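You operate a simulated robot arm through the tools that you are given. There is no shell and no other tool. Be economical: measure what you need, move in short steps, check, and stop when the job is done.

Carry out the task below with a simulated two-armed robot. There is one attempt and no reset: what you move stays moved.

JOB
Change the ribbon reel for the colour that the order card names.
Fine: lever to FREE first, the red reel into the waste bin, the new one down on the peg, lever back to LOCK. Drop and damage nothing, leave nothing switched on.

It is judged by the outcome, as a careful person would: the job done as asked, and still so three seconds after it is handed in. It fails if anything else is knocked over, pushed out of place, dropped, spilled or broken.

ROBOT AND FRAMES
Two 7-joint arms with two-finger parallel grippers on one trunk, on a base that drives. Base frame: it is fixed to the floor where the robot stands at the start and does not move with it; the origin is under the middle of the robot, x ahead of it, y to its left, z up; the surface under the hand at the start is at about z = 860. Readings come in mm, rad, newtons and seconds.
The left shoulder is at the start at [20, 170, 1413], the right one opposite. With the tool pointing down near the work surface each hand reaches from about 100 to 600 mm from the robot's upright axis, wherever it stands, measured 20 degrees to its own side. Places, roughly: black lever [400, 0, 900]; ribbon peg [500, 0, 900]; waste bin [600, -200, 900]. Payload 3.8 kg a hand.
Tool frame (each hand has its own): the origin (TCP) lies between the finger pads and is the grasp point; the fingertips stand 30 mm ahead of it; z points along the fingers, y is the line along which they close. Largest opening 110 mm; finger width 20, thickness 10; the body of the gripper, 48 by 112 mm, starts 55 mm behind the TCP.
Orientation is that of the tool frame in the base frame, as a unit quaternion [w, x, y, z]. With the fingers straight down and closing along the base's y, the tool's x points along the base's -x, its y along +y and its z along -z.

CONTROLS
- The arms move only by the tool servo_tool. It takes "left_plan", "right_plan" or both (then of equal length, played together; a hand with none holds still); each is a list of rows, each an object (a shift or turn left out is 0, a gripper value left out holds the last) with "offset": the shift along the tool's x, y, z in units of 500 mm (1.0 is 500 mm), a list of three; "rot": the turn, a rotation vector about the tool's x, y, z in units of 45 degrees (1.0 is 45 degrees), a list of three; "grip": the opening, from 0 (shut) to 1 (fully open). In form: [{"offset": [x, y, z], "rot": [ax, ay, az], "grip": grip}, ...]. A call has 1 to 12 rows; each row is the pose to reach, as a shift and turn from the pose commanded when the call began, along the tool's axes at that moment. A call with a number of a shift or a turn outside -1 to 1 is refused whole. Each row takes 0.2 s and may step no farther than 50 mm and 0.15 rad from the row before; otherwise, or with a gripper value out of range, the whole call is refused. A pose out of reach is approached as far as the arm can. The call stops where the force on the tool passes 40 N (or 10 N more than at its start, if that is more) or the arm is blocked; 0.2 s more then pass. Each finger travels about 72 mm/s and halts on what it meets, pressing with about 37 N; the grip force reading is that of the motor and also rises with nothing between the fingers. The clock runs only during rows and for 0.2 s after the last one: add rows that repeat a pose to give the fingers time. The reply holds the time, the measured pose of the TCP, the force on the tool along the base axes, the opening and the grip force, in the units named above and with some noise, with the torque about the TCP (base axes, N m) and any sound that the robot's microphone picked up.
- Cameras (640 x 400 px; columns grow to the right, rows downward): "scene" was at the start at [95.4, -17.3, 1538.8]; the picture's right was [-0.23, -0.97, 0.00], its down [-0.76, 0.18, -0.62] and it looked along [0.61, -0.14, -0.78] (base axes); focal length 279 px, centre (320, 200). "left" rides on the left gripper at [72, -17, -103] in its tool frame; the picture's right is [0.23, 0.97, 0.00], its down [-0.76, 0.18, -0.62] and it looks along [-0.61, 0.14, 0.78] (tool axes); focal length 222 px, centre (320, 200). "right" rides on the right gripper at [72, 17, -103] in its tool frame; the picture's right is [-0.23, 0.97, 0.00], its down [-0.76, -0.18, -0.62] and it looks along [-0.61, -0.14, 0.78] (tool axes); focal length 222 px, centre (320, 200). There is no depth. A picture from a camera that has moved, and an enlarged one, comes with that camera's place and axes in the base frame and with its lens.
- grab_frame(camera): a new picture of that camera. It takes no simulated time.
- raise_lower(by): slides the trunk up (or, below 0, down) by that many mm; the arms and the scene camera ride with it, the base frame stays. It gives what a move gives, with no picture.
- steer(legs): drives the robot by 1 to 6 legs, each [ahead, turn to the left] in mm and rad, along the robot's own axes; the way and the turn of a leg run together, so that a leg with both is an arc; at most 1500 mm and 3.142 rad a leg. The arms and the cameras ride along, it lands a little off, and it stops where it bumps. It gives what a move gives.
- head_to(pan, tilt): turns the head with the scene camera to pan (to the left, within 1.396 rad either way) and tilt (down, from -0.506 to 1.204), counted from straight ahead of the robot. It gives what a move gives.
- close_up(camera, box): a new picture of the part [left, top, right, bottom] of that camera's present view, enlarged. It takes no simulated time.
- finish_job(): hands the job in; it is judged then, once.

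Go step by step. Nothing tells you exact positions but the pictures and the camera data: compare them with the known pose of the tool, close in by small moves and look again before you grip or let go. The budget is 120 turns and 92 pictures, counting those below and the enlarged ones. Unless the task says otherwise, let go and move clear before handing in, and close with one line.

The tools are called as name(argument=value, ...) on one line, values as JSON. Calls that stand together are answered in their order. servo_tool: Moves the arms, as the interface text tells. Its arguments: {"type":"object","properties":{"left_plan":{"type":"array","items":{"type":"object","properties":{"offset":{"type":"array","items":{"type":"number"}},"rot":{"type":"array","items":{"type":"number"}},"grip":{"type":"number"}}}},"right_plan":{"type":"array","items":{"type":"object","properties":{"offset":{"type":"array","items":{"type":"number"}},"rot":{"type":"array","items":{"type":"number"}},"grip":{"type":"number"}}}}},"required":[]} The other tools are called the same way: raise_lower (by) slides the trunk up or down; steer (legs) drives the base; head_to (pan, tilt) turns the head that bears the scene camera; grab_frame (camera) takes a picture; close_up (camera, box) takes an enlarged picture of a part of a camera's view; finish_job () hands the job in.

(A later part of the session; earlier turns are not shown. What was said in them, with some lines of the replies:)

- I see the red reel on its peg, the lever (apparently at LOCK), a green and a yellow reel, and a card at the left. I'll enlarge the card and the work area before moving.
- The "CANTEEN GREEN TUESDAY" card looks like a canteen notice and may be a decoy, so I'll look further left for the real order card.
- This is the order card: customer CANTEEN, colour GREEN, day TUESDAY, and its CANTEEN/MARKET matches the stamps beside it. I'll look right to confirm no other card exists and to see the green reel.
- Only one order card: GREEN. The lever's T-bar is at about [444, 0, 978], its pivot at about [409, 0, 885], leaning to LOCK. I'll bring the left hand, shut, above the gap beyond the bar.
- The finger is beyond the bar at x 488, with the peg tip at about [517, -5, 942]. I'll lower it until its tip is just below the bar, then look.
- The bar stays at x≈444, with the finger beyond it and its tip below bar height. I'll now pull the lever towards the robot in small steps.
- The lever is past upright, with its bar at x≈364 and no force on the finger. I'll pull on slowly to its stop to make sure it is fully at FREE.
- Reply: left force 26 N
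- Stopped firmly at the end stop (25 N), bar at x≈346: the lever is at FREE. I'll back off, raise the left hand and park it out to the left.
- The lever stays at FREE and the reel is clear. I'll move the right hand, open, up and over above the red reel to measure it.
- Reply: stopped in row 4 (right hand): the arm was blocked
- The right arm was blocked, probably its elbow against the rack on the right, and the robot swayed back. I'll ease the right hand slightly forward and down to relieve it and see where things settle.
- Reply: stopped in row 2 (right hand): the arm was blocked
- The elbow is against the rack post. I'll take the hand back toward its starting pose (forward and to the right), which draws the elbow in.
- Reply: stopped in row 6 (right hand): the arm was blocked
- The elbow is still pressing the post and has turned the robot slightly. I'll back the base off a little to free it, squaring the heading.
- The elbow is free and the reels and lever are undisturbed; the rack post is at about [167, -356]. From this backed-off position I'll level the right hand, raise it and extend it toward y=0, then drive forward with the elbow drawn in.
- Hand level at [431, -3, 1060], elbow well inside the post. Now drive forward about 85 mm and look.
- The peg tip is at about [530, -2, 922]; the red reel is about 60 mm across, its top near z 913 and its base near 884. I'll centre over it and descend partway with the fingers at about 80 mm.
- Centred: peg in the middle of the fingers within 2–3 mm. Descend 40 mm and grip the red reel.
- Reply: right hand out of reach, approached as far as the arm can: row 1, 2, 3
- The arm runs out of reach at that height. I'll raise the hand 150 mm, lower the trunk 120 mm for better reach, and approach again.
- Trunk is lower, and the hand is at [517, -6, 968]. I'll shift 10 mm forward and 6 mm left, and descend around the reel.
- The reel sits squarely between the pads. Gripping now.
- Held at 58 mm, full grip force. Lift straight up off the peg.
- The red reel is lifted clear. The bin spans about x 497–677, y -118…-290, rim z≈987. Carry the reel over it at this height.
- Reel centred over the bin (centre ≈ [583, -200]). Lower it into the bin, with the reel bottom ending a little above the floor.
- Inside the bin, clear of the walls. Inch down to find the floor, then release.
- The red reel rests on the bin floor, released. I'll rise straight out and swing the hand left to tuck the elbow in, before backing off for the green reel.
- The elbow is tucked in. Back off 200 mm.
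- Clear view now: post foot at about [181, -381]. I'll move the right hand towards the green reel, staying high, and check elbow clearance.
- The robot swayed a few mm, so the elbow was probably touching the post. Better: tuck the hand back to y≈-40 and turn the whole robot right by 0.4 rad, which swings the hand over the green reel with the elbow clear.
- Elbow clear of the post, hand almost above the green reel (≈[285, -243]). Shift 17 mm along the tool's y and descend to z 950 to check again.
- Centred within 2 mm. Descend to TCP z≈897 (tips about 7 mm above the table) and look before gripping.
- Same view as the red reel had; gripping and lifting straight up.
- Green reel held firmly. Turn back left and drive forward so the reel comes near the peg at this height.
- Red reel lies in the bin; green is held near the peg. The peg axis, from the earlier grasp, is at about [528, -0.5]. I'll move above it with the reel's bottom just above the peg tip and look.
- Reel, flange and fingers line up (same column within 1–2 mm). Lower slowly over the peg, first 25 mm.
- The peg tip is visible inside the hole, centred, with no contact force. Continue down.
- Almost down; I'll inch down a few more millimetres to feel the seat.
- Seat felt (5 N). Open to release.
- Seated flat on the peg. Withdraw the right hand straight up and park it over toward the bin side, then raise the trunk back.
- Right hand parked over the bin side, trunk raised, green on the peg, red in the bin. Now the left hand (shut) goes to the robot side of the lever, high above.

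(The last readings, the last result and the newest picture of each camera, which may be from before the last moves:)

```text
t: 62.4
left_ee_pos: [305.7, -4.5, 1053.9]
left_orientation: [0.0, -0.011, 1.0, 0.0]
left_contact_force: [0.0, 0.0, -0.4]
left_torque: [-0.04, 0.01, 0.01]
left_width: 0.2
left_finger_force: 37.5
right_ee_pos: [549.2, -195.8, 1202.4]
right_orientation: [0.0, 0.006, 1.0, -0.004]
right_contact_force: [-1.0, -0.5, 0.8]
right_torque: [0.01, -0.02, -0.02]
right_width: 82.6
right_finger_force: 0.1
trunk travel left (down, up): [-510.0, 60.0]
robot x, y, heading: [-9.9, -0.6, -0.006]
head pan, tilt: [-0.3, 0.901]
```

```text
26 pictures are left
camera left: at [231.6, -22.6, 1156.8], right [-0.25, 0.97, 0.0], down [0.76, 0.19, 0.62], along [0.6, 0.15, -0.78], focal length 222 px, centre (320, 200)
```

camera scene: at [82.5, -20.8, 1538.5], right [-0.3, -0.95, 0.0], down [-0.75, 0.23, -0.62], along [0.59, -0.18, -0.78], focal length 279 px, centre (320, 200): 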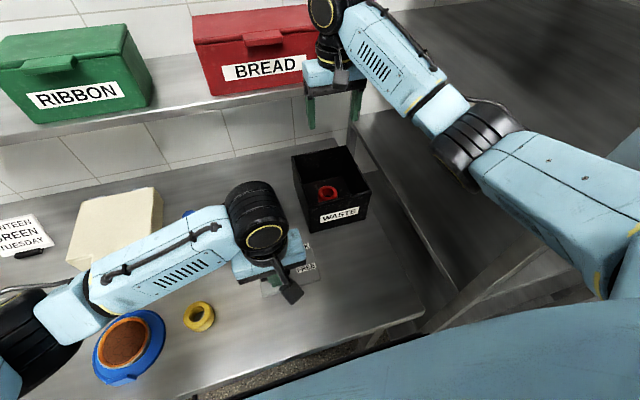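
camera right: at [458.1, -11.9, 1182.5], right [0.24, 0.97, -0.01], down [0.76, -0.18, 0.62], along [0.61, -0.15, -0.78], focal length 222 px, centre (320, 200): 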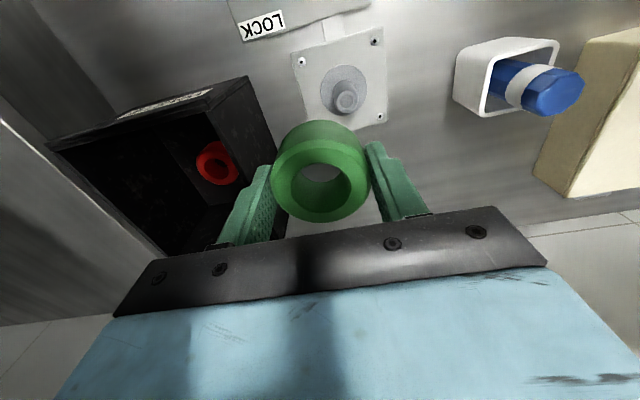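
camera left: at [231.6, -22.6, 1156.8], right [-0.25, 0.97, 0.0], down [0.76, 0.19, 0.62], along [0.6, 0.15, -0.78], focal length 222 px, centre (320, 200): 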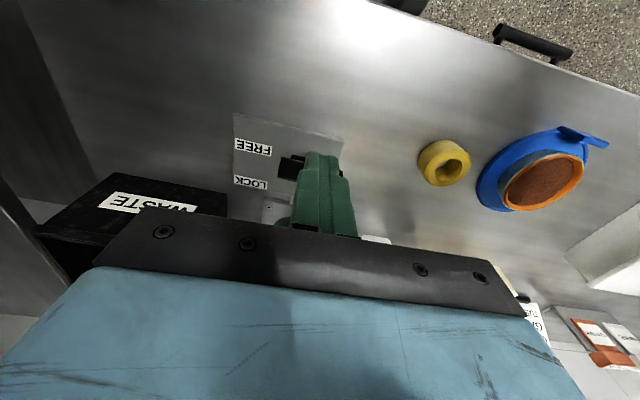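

The bar's end is at x≈349 and the finger at x 306, on the near side. Descend to tip height 945 and look.

servo_tool(left_plan=[{"offset": [0.008, 0, 0.08]}, {"offset": [0.008, 0, 0.156]}, {"offset": [0.008, 0, 0.156]}])

grab_frame(camera="left")

close_up(camera="scene", box=[200, 190, 360, 310])

```text
t: 63.2
left_ee_pos: [300.8, -5.5, 976.0]
left_orientation: [0.0, -0.01, 1.0, 0.0]
left_contact_force: [-0.7, 0.1, -0.9]
left_torque: [-0.02, 0.02, -0.01]
left_width: 0.1
left_finger_force: 36.9
right_ee_pos: [550.1, -194.4, 1201.8]
right_orientation: [0.0, 0.006, 1.0, -0.004]
right_contact_force: [-0.8, 0.0, -0.4]
right_torque: [0.01, -0.01, 0.02]
right_width: 82.5
right_finger_force: 0.1
trunk travel left (down, up): [-510.0, 60.0]
robot x, y, heading: [-12.8, 1.2, -0.002]
head pan, tilt: [-0.3, 0.901]
```

```text
25 pictures are left
camera left: at [228.3, -23.4, 1078.0], right [-0.25, 0.97, 0.0], down [0.76, 0.19, 0.62], along [0.6, 0.15, -0.78], focal length 222 px, centre (320, 200)
```

left: 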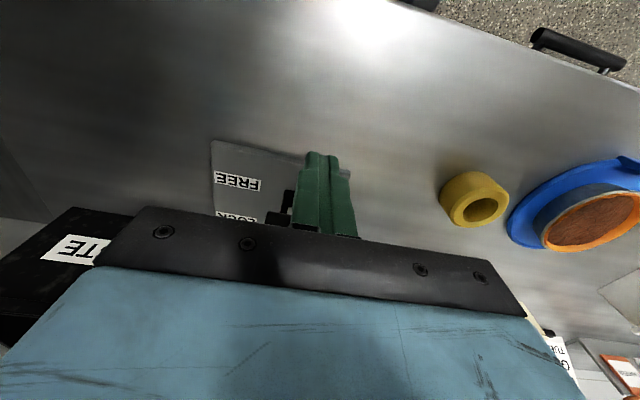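

```text
3.33 times, centred on (280, 250) of scene
camera zoom: at [82.5, -20.6, 1538.5], right [-0.3, -0.95, 0.0], down [-0.75, 0.23, -0.62], along [0.59, -0.18, -0.78], focal length 931 px, centre (453, 33)
```

zoom: 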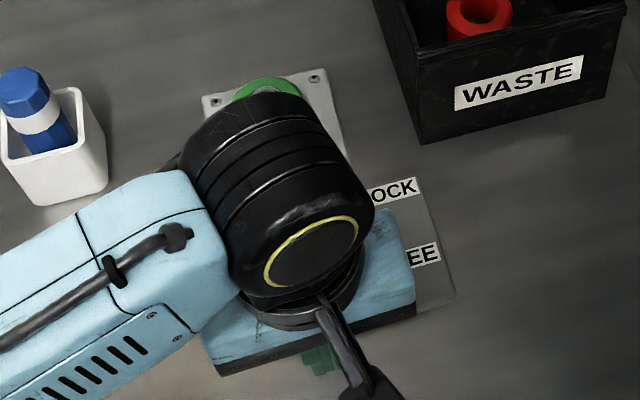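

In position. Push the lever away from the robot, toward LOCK.

servo_tool(left_plan=[{"offset": [-0.03, 0, 0]}, {"offset": [-0.055, 0, 0]}, {"offset": [-0.08, 0, 0]}, {"offset": [-0.105, 0, 0]}, {"offset": [-0.13, 0, 0]}, {"offset": [-0.155, 0, 0]}, {"offset": [-0.18, 0, 0]}, {"offset": [-0.205, 0, 0]}, {"offset": [-0.225, 0, 0]}, {"offset": [-0.24, 0, 0]}])

grab_frame(camera="left")

```text
t: 65.4
left_ee_pos: [422.1, -1.3, 975.8]
left_orientation: [0.0, -0.009, 1.0, 0.0]
left_contact_force: [-1.2, 0.6, 1.1]
left_torque: [0.01, 0.03, 0.03]
left_width: 0.0
left_finger_force: 37.3
right_ee_pos: [550.4, -195.4, 1201.7]
right_orientation: [0.0, 0.006, 1.0, -0.003]
right_contact_force: [-0.2, -0.6, -0.3]
right_torque: [0.0, -0.04, -0.01]
right_width: 82.5
right_finger_force: 0.0
trunk travel left (down, up): [-510.0, 60.0]
robot x, y, heading: [-11.4, 0.8, -0.002]
head pan, tilt: [-0.3, 0.901]
```

```text
23 pictures are left
camera left: at [348.6, -19.6, 1078.8], right [-0.25, 0.97, 0.0], down [0.76, 0.19, 0.62], along [0.61, 0.15, -0.78], focal length 222 px, centre (320, 200)
```

left: 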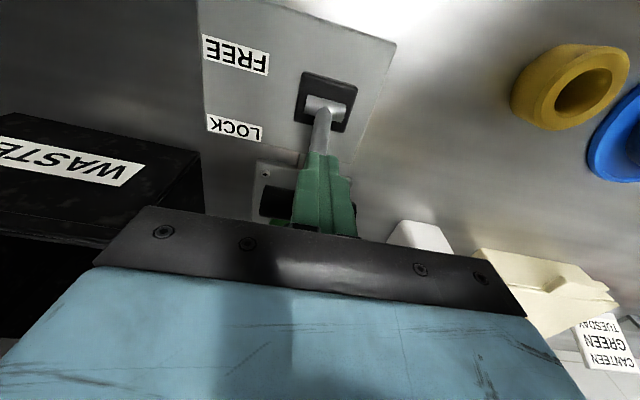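

The lever is nearly over; push on gently to its stop.

servo_tool(left_plan=[{"offset": [-0.008, 0, 0]}, {"offset": [-0.016, 0, 0]}, {"offset": [-0.024, 0, 0]}, {"offset": [-0.032, 0, 0]}, {"offset": [-0.04, 0, 0]}])

```text
t: 66.2
left_ee_pos: [423.7, -2.6, 976.0]
left_orientation: [-0.009, -0.008, 1.0, 0.001]
left_contact_force: [-23.0, 7.3, 23.9]
left_torque: [0.51, 0.47, -0.17]
left_width: 0.0
left_finger_force: 37.0
right_ee_pos: [546.4, -195.7, 1202.4]
right_orientation: [0.001, 0.006, 1.0, -0.005]
right_contact_force: [0.4, 0.6, -1.0]
right_torque: [-0.04, -0.01, 0.0]
right_width: 82.3
right_finger_force: 0.0
trunk travel left (down, up): [-510.0, 60.0]
robot x, y, heading: [-10.7, 1.7, -0.006]
head pan, tilt: [-0.3, 0.901]
stopped in row 3 (left hand): the force on the tool passed its limit at 42 N (the readings are from after the stop); the commanded pose is now the measured one
```

Firm stop at x≈424, matching the original LOCK position. Back off, rise and return the left hand to the left side, then inspect.

servo_tool(left_plan=[{"offset": [0.04, 0, 0]}, {"offset": [0.1, 0, 0]}, {"offset": [0.12, 0, -0.08]}, {"offset": [0.12, 0, -0.17]}, {"offset": [0.12, 0, -0.26]}, {"offset": [0.12, 0, -0.35]}, {"offset": [0.12, 0, -0.44]}, {"offset": [0.1, 0.09, -0.48]}, {"offset": [0.08, 0.18, -0.49]}, {"offset": [0.06, 0.27, -0.49]}, {"offset": [0.04, 0.36, -0.49]}, {"offset": [0.04, 0.45, -0.49]}])

grab_frame(camera="scene")

close_up(camera="scene", box=[220, 140, 380, 300])

```text
refused: row 8 steps farther than a row can; nothing moved
```

```text
22 pictures are left
camera scene: at [78.3, -19.1, 1539.1], right [-0.3, -0.95, 0.0], down [-0.75, 0.23, -0.62], along [0.59, -0.19, -0.78], focal length 279 px, centre (320, 200)
```

scene: 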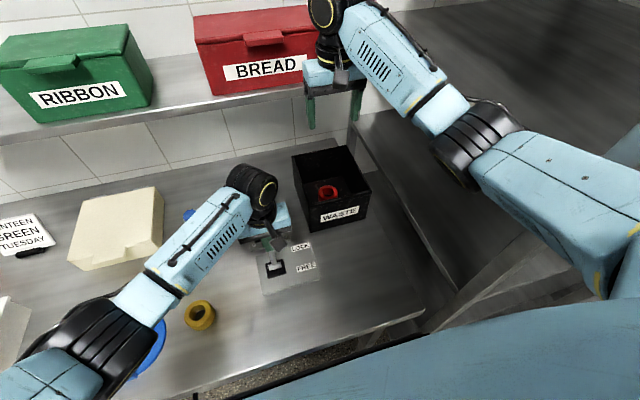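

```text
2.50 times, centred on (300, 220) of scene
camera zoom: at [78.3, -19.1, 1539.1], right [-0.3, -0.95, 0.0], down [-0.75, 0.23, -0.62], along [0.59, -0.19, -0.78], focal length 698 px, centre (370, 150)
```

zoom: 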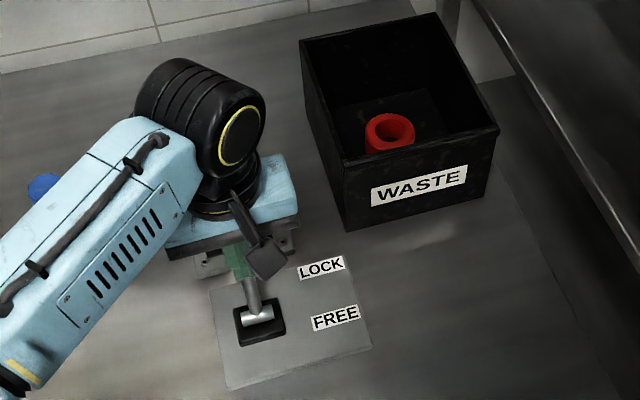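

That call was refused for one step being too long; I'll repeat it with smaller steps.

servo_tool(left_plan=[{"offset": [0.04, 0, 0]}, {"offset": [0.1, 0, 0]}, {"offset": [0.12, 0, -0.08]}, {"offset": [0.12, 0, -0.17]}, {"offset": [0.12, 0, -0.26]}, {"offset": [0.12, 0, -0.35]}, {"offset": [0.12, 0, -0.44]}, {"offset": [0.12, 0.08, -0.47]}, {"offset": [0.1, 0.17, -0.47]}, {"offset": [0.08, 0.26, -0.47]}, {"offset": [0.06, 0.35, -0.47]}, {"offset": [0.04, 0.44, -0.47]}])

close_up(camera="scene", box=[220, 140, 380, 300])

grab_frame(camera="scene")

```text
t: 68.8
left_ee_pos: [405.8, 219.2, 1208.4]
left_orientation: [-0.008, -0.008, 1.0, -0.001]
left_contact_force: [0.6, -0.3, -0.3]
left_torque: [-0.02, 0.01, -0.02]
left_width: 0.0
left_finger_force: 37.3
right_ee_pos: [549.4, -195.0, 1202.3]
right_orientation: [0.0, 0.006, 1.0, -0.004]
right_contact_force: [0.2, -0.8, 0.2]
right_torque: [-0.01, 0.02, 0.02]
right_width: 82.4
right_finger_force: 0.0
trunk travel left (down, up): [-510.0, 60.0]
robot x, y, heading: [-15.5, 6.1, -0.002]
head pan, tilt: [-0.3, 0.901]
```

```text
2.50 times, centred on (300, 220) of scene
camera zoom: at [81.6, -19.2, 1538.6], right [-0.3, -0.95, 0.0], down [-0.75, 0.23, -0.62], along [0.59, -0.19, -0.78], focal length 698 px, centre (370, 150)
```

zoom: 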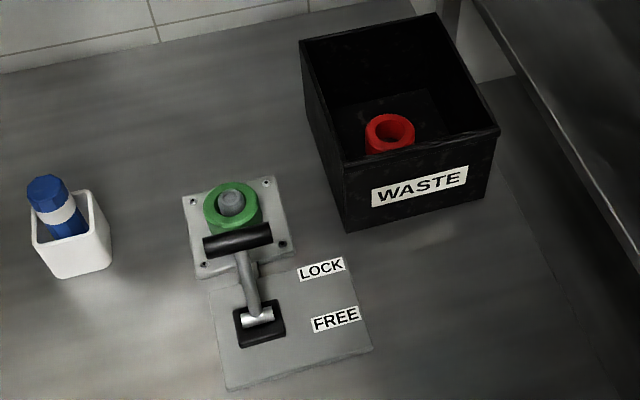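

```text
19 pictures are left
camera scene: at [81.6, -19.2, 1538.6], right [-0.3, -0.95, 0.0], down [-0.75, 0.23, -0.62], along [0.59, -0.19, -0.78], focal length 279 px, centre (320, 200)
```

scene: 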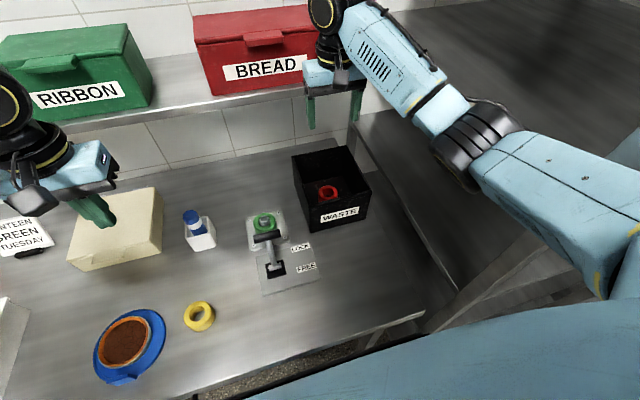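

The green reel is on the peg, the lever is back at LOCK (bar at x≈440, as at the start), the red reel is in the bin, and both hands are clear. Handing in.

finish_job()

```text
The job is handed in.
```

The ribbon is changed: the green reel the order card names is on the peg, the red one is in the waste bin, and the lever is back at LOCK. The right elbow pressed against the rack post on the way, and I saw nothing displaced.
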